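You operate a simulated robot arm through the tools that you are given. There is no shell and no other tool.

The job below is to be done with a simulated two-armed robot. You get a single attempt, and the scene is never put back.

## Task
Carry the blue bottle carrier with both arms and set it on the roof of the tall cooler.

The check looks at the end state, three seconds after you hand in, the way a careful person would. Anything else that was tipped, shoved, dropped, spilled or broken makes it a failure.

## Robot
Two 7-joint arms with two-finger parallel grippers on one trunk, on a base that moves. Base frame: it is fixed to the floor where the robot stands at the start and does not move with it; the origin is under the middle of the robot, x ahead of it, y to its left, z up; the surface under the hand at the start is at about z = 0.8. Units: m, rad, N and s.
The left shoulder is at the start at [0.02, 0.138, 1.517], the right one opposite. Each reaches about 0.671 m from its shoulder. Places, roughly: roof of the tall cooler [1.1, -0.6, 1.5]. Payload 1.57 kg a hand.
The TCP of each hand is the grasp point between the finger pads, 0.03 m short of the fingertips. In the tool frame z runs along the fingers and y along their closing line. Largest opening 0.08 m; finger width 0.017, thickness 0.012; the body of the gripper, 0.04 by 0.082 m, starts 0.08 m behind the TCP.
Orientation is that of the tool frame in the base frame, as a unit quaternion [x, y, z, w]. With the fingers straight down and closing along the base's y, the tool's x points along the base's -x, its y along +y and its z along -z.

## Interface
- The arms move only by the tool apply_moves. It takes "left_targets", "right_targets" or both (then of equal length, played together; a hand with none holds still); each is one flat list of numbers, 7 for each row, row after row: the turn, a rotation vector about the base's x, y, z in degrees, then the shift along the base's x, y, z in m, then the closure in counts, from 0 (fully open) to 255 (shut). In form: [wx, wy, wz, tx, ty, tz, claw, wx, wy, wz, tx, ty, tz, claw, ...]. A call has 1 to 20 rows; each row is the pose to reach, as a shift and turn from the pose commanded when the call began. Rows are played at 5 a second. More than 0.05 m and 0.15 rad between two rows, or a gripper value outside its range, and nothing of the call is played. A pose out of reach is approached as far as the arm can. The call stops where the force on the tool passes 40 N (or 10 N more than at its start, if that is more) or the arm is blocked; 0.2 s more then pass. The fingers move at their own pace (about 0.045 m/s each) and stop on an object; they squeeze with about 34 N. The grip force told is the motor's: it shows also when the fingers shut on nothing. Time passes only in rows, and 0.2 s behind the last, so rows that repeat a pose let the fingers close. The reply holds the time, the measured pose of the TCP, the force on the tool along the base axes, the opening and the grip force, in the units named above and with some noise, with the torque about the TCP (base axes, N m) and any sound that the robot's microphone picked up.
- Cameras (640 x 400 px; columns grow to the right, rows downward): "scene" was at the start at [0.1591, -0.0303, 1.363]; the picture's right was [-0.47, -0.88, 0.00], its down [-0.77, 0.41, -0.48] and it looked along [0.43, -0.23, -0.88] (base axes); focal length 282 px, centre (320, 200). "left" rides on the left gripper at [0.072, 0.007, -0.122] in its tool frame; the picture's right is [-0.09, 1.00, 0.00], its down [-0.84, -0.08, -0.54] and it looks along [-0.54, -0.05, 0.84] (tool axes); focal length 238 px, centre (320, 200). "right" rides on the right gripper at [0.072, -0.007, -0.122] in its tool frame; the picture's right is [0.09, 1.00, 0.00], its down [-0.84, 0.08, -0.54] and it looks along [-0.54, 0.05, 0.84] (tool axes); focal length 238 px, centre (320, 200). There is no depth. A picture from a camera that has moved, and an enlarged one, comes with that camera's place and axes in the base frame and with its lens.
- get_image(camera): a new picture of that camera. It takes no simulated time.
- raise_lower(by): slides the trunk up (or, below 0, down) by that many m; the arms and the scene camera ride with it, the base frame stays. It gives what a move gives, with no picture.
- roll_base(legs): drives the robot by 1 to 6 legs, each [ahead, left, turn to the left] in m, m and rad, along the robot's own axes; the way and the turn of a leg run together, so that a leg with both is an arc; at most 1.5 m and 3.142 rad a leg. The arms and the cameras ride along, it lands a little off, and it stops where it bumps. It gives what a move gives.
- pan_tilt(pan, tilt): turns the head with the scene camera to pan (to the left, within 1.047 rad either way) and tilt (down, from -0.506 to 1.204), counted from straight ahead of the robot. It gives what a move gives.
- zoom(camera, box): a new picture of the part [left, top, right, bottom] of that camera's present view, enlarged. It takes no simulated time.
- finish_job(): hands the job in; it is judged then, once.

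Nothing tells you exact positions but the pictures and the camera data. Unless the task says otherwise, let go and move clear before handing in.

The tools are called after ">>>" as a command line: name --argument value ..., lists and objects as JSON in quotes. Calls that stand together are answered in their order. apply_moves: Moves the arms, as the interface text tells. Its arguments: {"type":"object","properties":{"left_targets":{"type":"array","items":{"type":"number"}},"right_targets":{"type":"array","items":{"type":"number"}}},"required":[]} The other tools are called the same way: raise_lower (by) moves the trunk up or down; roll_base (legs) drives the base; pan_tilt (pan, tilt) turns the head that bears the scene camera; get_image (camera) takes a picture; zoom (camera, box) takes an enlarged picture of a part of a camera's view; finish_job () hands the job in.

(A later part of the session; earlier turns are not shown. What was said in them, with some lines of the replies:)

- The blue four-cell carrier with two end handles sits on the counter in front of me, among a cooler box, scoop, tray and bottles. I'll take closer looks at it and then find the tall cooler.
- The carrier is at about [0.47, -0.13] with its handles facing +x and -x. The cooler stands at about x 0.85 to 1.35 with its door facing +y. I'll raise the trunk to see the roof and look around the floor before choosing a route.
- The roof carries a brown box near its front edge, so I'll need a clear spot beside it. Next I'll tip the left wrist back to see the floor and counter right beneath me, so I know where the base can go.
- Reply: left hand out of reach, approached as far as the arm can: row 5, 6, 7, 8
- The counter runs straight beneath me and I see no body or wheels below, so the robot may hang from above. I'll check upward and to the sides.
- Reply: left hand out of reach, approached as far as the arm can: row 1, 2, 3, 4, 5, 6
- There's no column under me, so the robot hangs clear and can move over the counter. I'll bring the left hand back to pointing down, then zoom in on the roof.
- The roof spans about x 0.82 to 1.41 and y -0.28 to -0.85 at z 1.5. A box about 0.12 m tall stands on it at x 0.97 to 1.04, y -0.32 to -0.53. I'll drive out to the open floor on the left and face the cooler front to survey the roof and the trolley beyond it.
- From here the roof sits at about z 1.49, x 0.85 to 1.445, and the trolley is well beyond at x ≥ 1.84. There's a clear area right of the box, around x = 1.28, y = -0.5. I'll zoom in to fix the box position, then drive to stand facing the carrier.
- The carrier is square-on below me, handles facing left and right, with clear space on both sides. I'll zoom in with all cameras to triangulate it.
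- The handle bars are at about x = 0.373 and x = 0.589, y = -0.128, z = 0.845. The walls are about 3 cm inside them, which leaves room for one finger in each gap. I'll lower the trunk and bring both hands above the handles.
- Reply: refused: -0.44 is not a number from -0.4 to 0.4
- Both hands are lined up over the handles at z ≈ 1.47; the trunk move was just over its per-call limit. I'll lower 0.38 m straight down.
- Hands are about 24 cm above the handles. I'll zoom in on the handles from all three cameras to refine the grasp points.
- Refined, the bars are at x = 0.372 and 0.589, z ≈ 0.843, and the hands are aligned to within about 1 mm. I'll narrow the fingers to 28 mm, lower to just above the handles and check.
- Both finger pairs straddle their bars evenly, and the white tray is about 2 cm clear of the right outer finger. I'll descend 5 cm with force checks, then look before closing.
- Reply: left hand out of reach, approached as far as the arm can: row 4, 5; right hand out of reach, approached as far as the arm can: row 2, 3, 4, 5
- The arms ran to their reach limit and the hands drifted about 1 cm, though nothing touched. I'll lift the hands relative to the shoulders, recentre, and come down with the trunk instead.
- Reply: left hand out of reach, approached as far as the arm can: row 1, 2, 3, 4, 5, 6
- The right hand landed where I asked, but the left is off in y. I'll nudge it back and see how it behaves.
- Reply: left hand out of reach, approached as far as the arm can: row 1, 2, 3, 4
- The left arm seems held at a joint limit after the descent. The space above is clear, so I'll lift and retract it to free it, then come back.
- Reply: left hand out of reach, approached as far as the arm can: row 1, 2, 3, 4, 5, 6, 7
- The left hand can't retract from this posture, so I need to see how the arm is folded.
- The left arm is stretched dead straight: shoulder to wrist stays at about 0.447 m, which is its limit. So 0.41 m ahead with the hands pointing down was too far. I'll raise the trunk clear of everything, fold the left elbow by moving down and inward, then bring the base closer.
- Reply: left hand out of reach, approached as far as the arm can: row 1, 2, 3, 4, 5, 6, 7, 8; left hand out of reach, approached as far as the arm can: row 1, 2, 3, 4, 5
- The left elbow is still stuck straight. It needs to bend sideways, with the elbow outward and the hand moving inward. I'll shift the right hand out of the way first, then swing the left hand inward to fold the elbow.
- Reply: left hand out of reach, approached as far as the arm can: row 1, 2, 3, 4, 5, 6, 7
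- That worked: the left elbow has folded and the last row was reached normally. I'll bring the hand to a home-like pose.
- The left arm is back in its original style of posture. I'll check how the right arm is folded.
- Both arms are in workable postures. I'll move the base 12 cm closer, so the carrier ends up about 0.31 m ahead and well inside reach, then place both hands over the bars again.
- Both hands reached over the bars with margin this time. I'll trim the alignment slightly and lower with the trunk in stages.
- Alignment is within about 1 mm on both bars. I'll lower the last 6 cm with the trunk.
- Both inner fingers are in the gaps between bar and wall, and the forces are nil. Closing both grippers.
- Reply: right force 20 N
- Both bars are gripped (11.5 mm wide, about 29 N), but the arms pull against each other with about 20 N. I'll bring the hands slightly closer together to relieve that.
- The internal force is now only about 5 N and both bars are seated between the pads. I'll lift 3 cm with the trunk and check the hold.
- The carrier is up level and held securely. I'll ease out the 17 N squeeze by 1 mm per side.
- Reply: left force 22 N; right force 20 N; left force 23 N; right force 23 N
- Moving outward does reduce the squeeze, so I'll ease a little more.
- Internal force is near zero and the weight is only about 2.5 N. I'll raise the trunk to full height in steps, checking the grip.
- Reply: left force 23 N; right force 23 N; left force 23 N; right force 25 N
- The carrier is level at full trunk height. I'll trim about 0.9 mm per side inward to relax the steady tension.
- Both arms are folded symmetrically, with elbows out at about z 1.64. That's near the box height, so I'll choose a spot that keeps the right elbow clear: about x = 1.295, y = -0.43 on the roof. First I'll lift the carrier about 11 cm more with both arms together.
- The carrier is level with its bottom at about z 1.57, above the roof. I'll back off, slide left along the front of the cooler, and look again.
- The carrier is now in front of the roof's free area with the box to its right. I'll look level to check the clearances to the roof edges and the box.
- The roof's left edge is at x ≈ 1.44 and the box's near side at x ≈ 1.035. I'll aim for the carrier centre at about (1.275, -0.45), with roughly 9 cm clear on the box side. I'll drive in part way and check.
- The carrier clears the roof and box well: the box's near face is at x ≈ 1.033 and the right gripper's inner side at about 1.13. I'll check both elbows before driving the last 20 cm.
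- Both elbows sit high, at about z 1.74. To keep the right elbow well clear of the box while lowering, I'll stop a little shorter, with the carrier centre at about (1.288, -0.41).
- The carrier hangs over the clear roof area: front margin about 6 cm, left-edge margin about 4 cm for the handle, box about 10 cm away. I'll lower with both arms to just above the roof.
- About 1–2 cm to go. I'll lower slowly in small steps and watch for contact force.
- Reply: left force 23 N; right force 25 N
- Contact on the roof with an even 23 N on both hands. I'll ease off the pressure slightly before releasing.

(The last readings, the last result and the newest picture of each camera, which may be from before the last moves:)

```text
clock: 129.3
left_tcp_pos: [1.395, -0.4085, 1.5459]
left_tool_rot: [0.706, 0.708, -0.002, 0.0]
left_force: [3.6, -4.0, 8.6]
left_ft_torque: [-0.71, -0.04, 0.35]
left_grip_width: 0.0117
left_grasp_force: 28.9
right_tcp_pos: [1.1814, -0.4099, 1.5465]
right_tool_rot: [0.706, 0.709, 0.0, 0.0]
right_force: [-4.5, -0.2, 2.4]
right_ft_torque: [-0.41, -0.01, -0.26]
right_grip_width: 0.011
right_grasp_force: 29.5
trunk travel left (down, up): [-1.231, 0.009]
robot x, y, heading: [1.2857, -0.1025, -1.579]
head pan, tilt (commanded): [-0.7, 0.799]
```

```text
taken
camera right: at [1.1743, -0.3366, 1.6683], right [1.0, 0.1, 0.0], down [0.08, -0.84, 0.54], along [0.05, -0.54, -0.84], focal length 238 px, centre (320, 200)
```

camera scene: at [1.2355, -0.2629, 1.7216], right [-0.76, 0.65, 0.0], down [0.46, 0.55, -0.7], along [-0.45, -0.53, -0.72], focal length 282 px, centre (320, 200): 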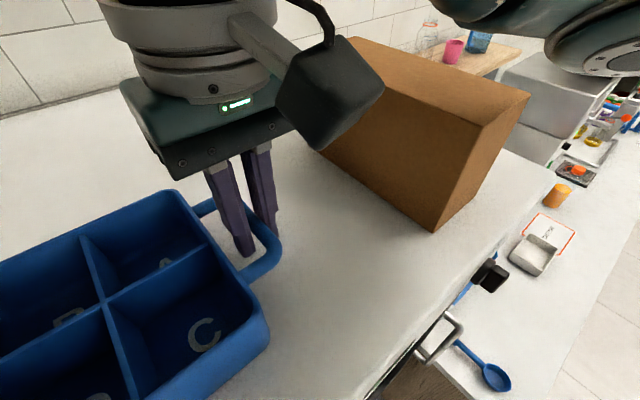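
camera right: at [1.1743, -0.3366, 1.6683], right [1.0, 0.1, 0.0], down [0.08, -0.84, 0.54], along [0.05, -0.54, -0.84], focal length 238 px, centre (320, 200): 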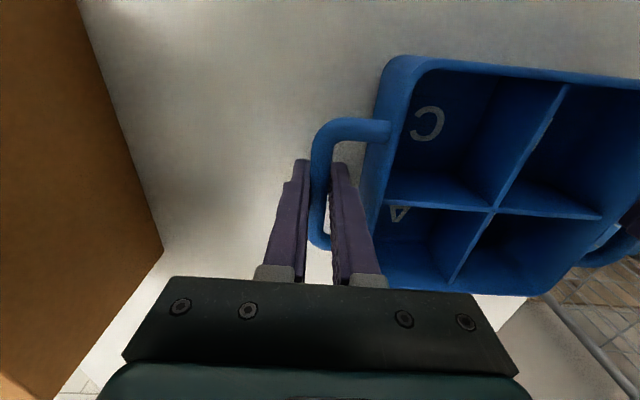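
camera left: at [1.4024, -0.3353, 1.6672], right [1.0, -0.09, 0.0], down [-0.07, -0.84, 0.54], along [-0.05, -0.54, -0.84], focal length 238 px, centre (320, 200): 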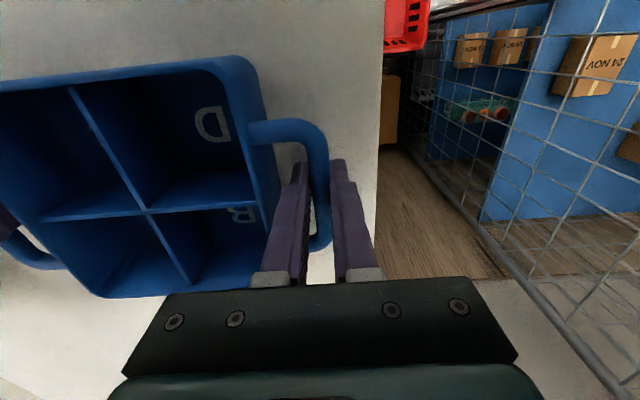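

The carrier rests flat on the roof with light force. Now I'll open the fingers just enough to release the bars.

>>> apply_moves --left_targets '[0, 0, 0, 0, 0, 0, 215, 0, 0, 0, 0, 0, 0, 190, 0, 0, 0, 0, 0, 0, 166, 0, 0, 0, 0, 0, 0, 166, 0, 0, 0, 0, 0, 0, 166]' --right_targets '[0, 0, 0, 0, 0, 0, 215, 0, 0, 0, 0, 0, 0, 190, 0, 0, 0, 0, 0, 0, 166, 0, 0, 0, 0, 0, 0, 166, 0, 0, 0, 0, 0, 0, 166]'

>>> get_image --camera "left"

>>> get_image --camera "right"

>>> get_image --camera "scene"

```text
clock: 130.6
left_tcp_pos: [1.395, -0.4086, 1.5463]
left_tool_rot: [0.706, 0.708, -0.001, 0.0]
left_force: [0.8, -0.7, -0.1]
left_ft_torque: [0.0, 0.02, -0.03]
left_grip_width: 0.0279
left_grasp_force: 0.0
right_tcp_pos: [1.1807, -0.4093, 1.5469]
right_tool_rot: [0.706, 0.708, 0.0, 0.0]
right_force: [0.1, -0.8, 0.0]
right_ft_torque: [0.0, -0.02, -0.02]
right_grip_width: 0.0276
right_grasp_force: 0.0
trunk travel left (down, up): [-1.231, 0.009]
robot x, y, heading: [1.2874, -0.1002, -1.576]
head pan, tilt (commanded): [-0.7, 0.799]
```

```text
taken
camera left: at [1.4023, -0.335, 1.6673], right [1.0, -0.09, 0.0], down [-0.07, -0.84, 0.54], along [-0.05, -0.54, -0.84], focal length 238 px, centre (320, 200)
```

left: 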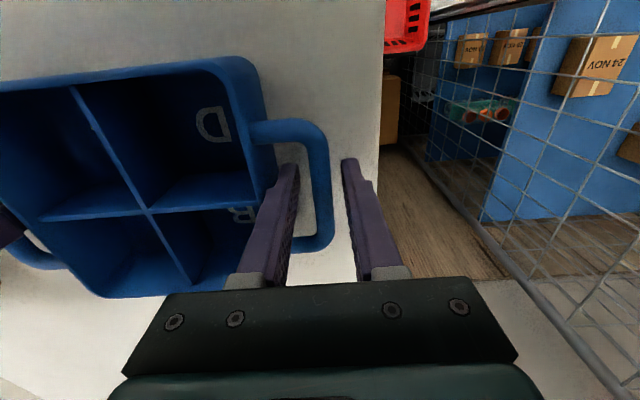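

```text
taken
camera right: at [1.1742, -0.3364, 1.6686], right [1.0, 0.1, 0.0], down [0.08, -0.84, 0.54], along [0.05, -0.54, -0.84], focal length 238 px, centre (320, 200)
```

right: 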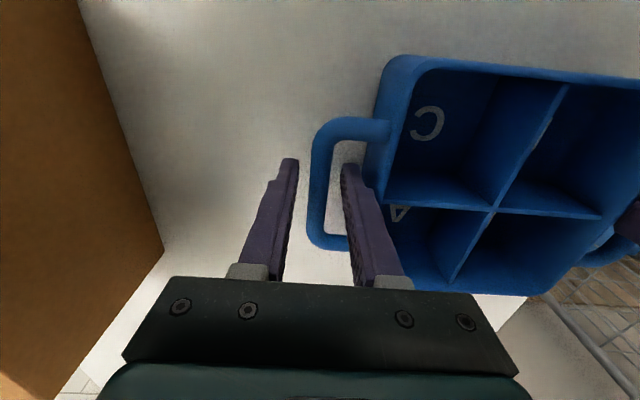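

```text
taken
camera scene: at [1.2354, -0.2626, 1.7216], right [-0.76, 0.65, 0.0], down [0.46, 0.55, -0.7], along [-0.45, -0.53, -0.72], focal length 282 px, centre (320, 200)
```

scene: 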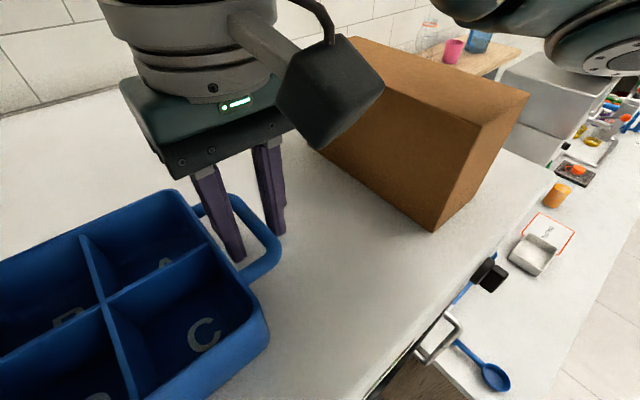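

Both bars are free with zero force. I'll raise the hands straight up out of the handles.

>>> apply_moves --left_targets '[0, 0, 0, 0, 0, 0.008, 166, 0, 0, 0, 0, 0, 0.016, 166, 0, 0, 0, 0, 0, 0.026, 166, 0, 0, 0, 0, 0, 0.036, 166, 0, 0, 0, 0, 0, 0.048, 166, 0, 0, 0, 0, 0, 0.06, 166, 0, 0, 0, 0, 0, 0.072, 166, 0, 0, 0, 0, 0, 0.082, 166, 0, 0, 0, 0, 0, 0.082, 166]' --right_targets '[0, 0, 0, 0, 0, 0.008, 166, 0, 0, 0, 0, 0, 0.016, 166, 0, 0, 0, 0, 0, 0.026, 166, 0, 0, 0, 0, 0, 0.036, 166, 0, 0, 0, 0, 0, 0.048, 166, 0, 0, 0, 0, 0, 0.06, 166, 0, 0, 0, 0, 0, 0.072, 166, 0, 0, 0, 0, 0, 0.082, 166, 0, 0, 0, 0, 0, 0.082, 166]'

>>> get_image --camera "scene"

>>> get_image --camera "left"

>>> get_image --camera "right"

```text
clock: 132.6
left_tcp_pos: [1.3937, -0.4092, 1.6292]
left_tool_rot: [0.706, 0.709, -0.001, 0.0]
left_force: [1.1, -0.8, -0.4]
left_ft_torque: [0.05, 0.01, -0.01]
left_grip_width: 0.0279
left_grasp_force: 0.1
right_tcp_pos: [1.1801, -0.41, 1.6313]
right_tool_rot: [0.706, 0.708, 0.0, 0.001]
right_force: [0.3, 0.0, 1.3]
right_ft_torque: [-0.01, -0.01, 0.02]
right_grip_width: 0.0279
right_grasp_force: 0.1
trunk travel left (down, up): [-1.231, 0.009]
robot x, y, heading: [1.2871, -0.1039, -1.575]
head pan, tilt (commanded): [-0.7, 0.799]
```

```text
taken
camera scene: at [1.2354, -0.2626, 1.7216], right [-0.76, 0.65, 0.0], down [0.46, 0.55, -0.7], along [-0.45, -0.53, -0.72], focal length 282 px, centre (320, 200)
```

scene: 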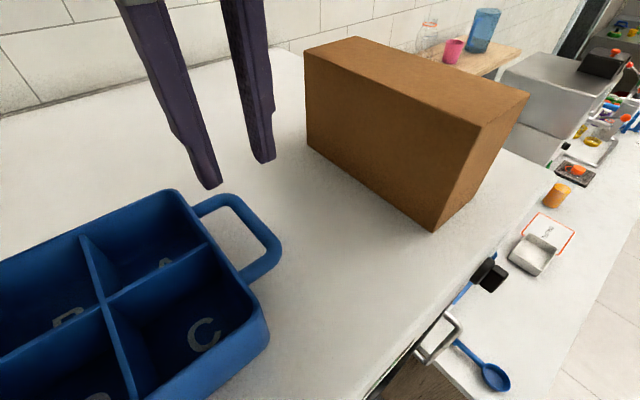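

```text
taken
camera left: at [1.4023, -0.3363, 1.7497], right [1.0, -0.09, 0.0], down [-0.07, -0.84, 0.54], along [-0.05, -0.54, -0.84], focal length 238 px, centre (320, 200)
```

left: 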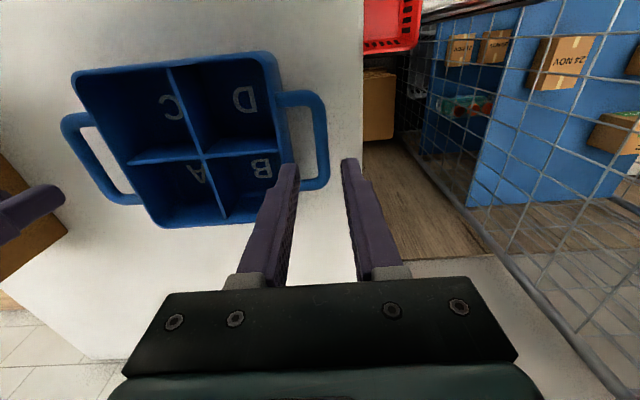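

```text
taken
camera right: at [1.1735, -0.3368, 1.7513], right [1.0, 0.09, 0.0], down [0.08, -0.84, 0.54], along [0.05, -0.54, -0.84], focal length 238 px, centre (320, 200)
```

right: 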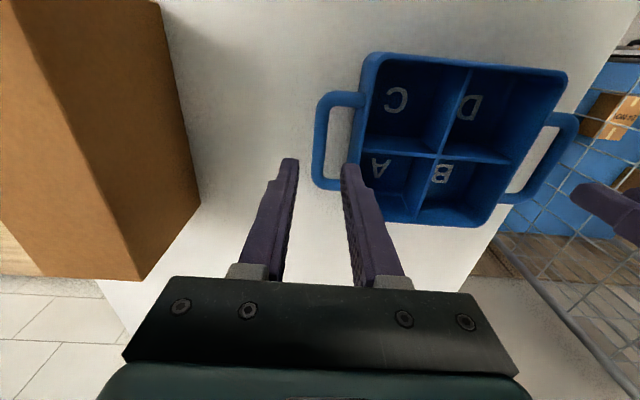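

The carrier stands flat on the roof, the hands are clear above the handles, and the box hasn't moved. I'll back the base straight off and take a final look.

>>> roll_base --legs '[[-0.35, 0, 0], [-0.35, 0, 0]]'

>>> pan_tilt --pan 0.0 --tilt 0.45

>>> get_image --camera "scene"

>>> pan_tilt --pan -0.6 --tilt 0.6

>>> get_image --camera "scene"

```text
clock: 136.7
left_tcp_pos: [1.3971, 0.2956, 1.6268]
left_tool_rot: [0.702, 0.712, -0.001, 0.0]
left_force: [0.0, 0.7, 0.7]
left_ft_torque: [0.02, 0.02, 0.02]
left_grip_width: 0.0279
left_grasp_force: 0.0
right_tcp_pos: [1.1811, 0.2925, 1.63]
right_tool_rot: [0.702, 0.713, 0.001, 0.001]
right_force: [-1.1, -0.6, -0.4]
right_ft_torque: [0.01, -0.03, 0.0]
right_grip_width: 0.0282
right_grasp_force: 0.1
trunk travel left (down, up): [-1.231, 0.009]
robot x, y, heading: [1.2854, 0.5995, -1.563]
head pan, tilt (commanded): [-0.7, 0.799]
```

```text
clock: 137.8
left_tcp_pos: [1.3963, 0.2955, 1.6287]
left_tool_rot: [0.702, 0.712, -0.002, 0.0]
left_force: [-0.2, -0.3, -1.2]
left_ft_torque: [0.02, 0.02, 0.01]
left_grip_width: 0.0278
left_grasp_force: 0.0
right_tcp_pos: [1.1825, 0.2923, 1.6297]
right_tool_rot: [0.703, 0.712, 0.001, 0.001]
right_force: [-0.3, -0.2, 1.1]
right_ft_torque: [-0.01, 0.01, -0.01]
right_grip_width: 0.0277
right_grasp_force: 0.1
trunk travel left (down, up): [-1.231, 0.009]
robot x, y, heading: [1.2834, 0.6056, -1.56]
head pan, tilt (commanded): [0.0, 0.45]
```

```text
taken
camera scene: at [1.2879, 0.4105, 1.752], right [-1.0, -0.01, 0.0], down [0.0, 0.44, -0.9], along [0.01, -0.9, -0.44], focal length 282 px, centre (320, 200)
```

scene: 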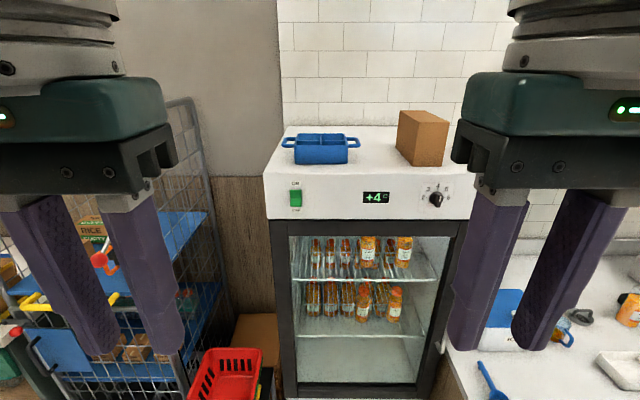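

```text
clock: 138.8
left_tcp_pos: [1.3966, 0.2958, 1.6285]
left_tool_rot: [0.702, 0.712, -0.001, -0.001]
left_force: [-0.7, 0.3, -0.4]
left_ft_torque: [0.0, -0.02, 0.03]
left_grip_width: 0.0278
left_grasp_force: 0.0
right_tcp_pos: [1.1826, 0.2926, 1.6306]
right_tool_rot: [0.702, 0.712, 0.001, 0.001]
right_force: [0.5, 0.0, 0.5]
right_ft_torque: [0.0, 0.0, 0.06]
right_grip_width: 0.0279
right_grasp_force: 0.1
trunk travel left (down, up): [-1.231, 0.009]
robot x, y, heading: [1.2827, 0.5984, -1.569]
head pan, tilt (commanded): [-0.6, 0.6]
```

```text
taken
camera scene: at [1.2379, 0.4291, 1.7385], right [-0.83, 0.56, 0.0], down [0.32, 0.47, -0.83], along [-0.46, -0.68, -0.56], focal length 282 px, centre (320, 200)
```

scene: 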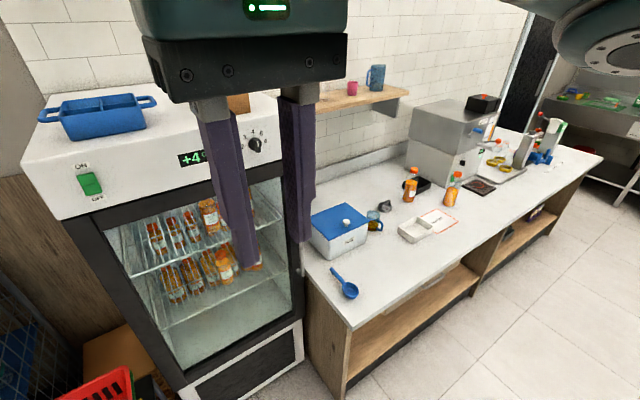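

The carrier sits upright and fully on the cooler roof beside the box. The counter items are where they were, and the robot is well clear with empty hands. Handing in.

>>> finish_job

```text
The job is handed in.
```

The blue bottle carrier is now on the roof of the tall cooler, upright and fully on the surface. It sits to the left of the brown box, seen from the front.

- **Grip and carry:** each arm held one handle the whole way, and the carrier stayed level. I lowered it until both hands felt even contact, then let go and backed well clear.
- **Surroundings:** in the last pictures the box, the counter items I could see and the trolley look undisturbed. The roof box was the tightest spot, and I saw no sign of the right arm touching it.
- **One hiccup:** on the first try at gripping the handles, the arms ran out of reach and the left one stuck straight. I raised it clear, freed it and moved the base closer. Nothing was touched.
- **Clearance on the roof:** the carrier body is roughly 6 cm from the front edge. Its left handle is about 4 cm inside the left edge.
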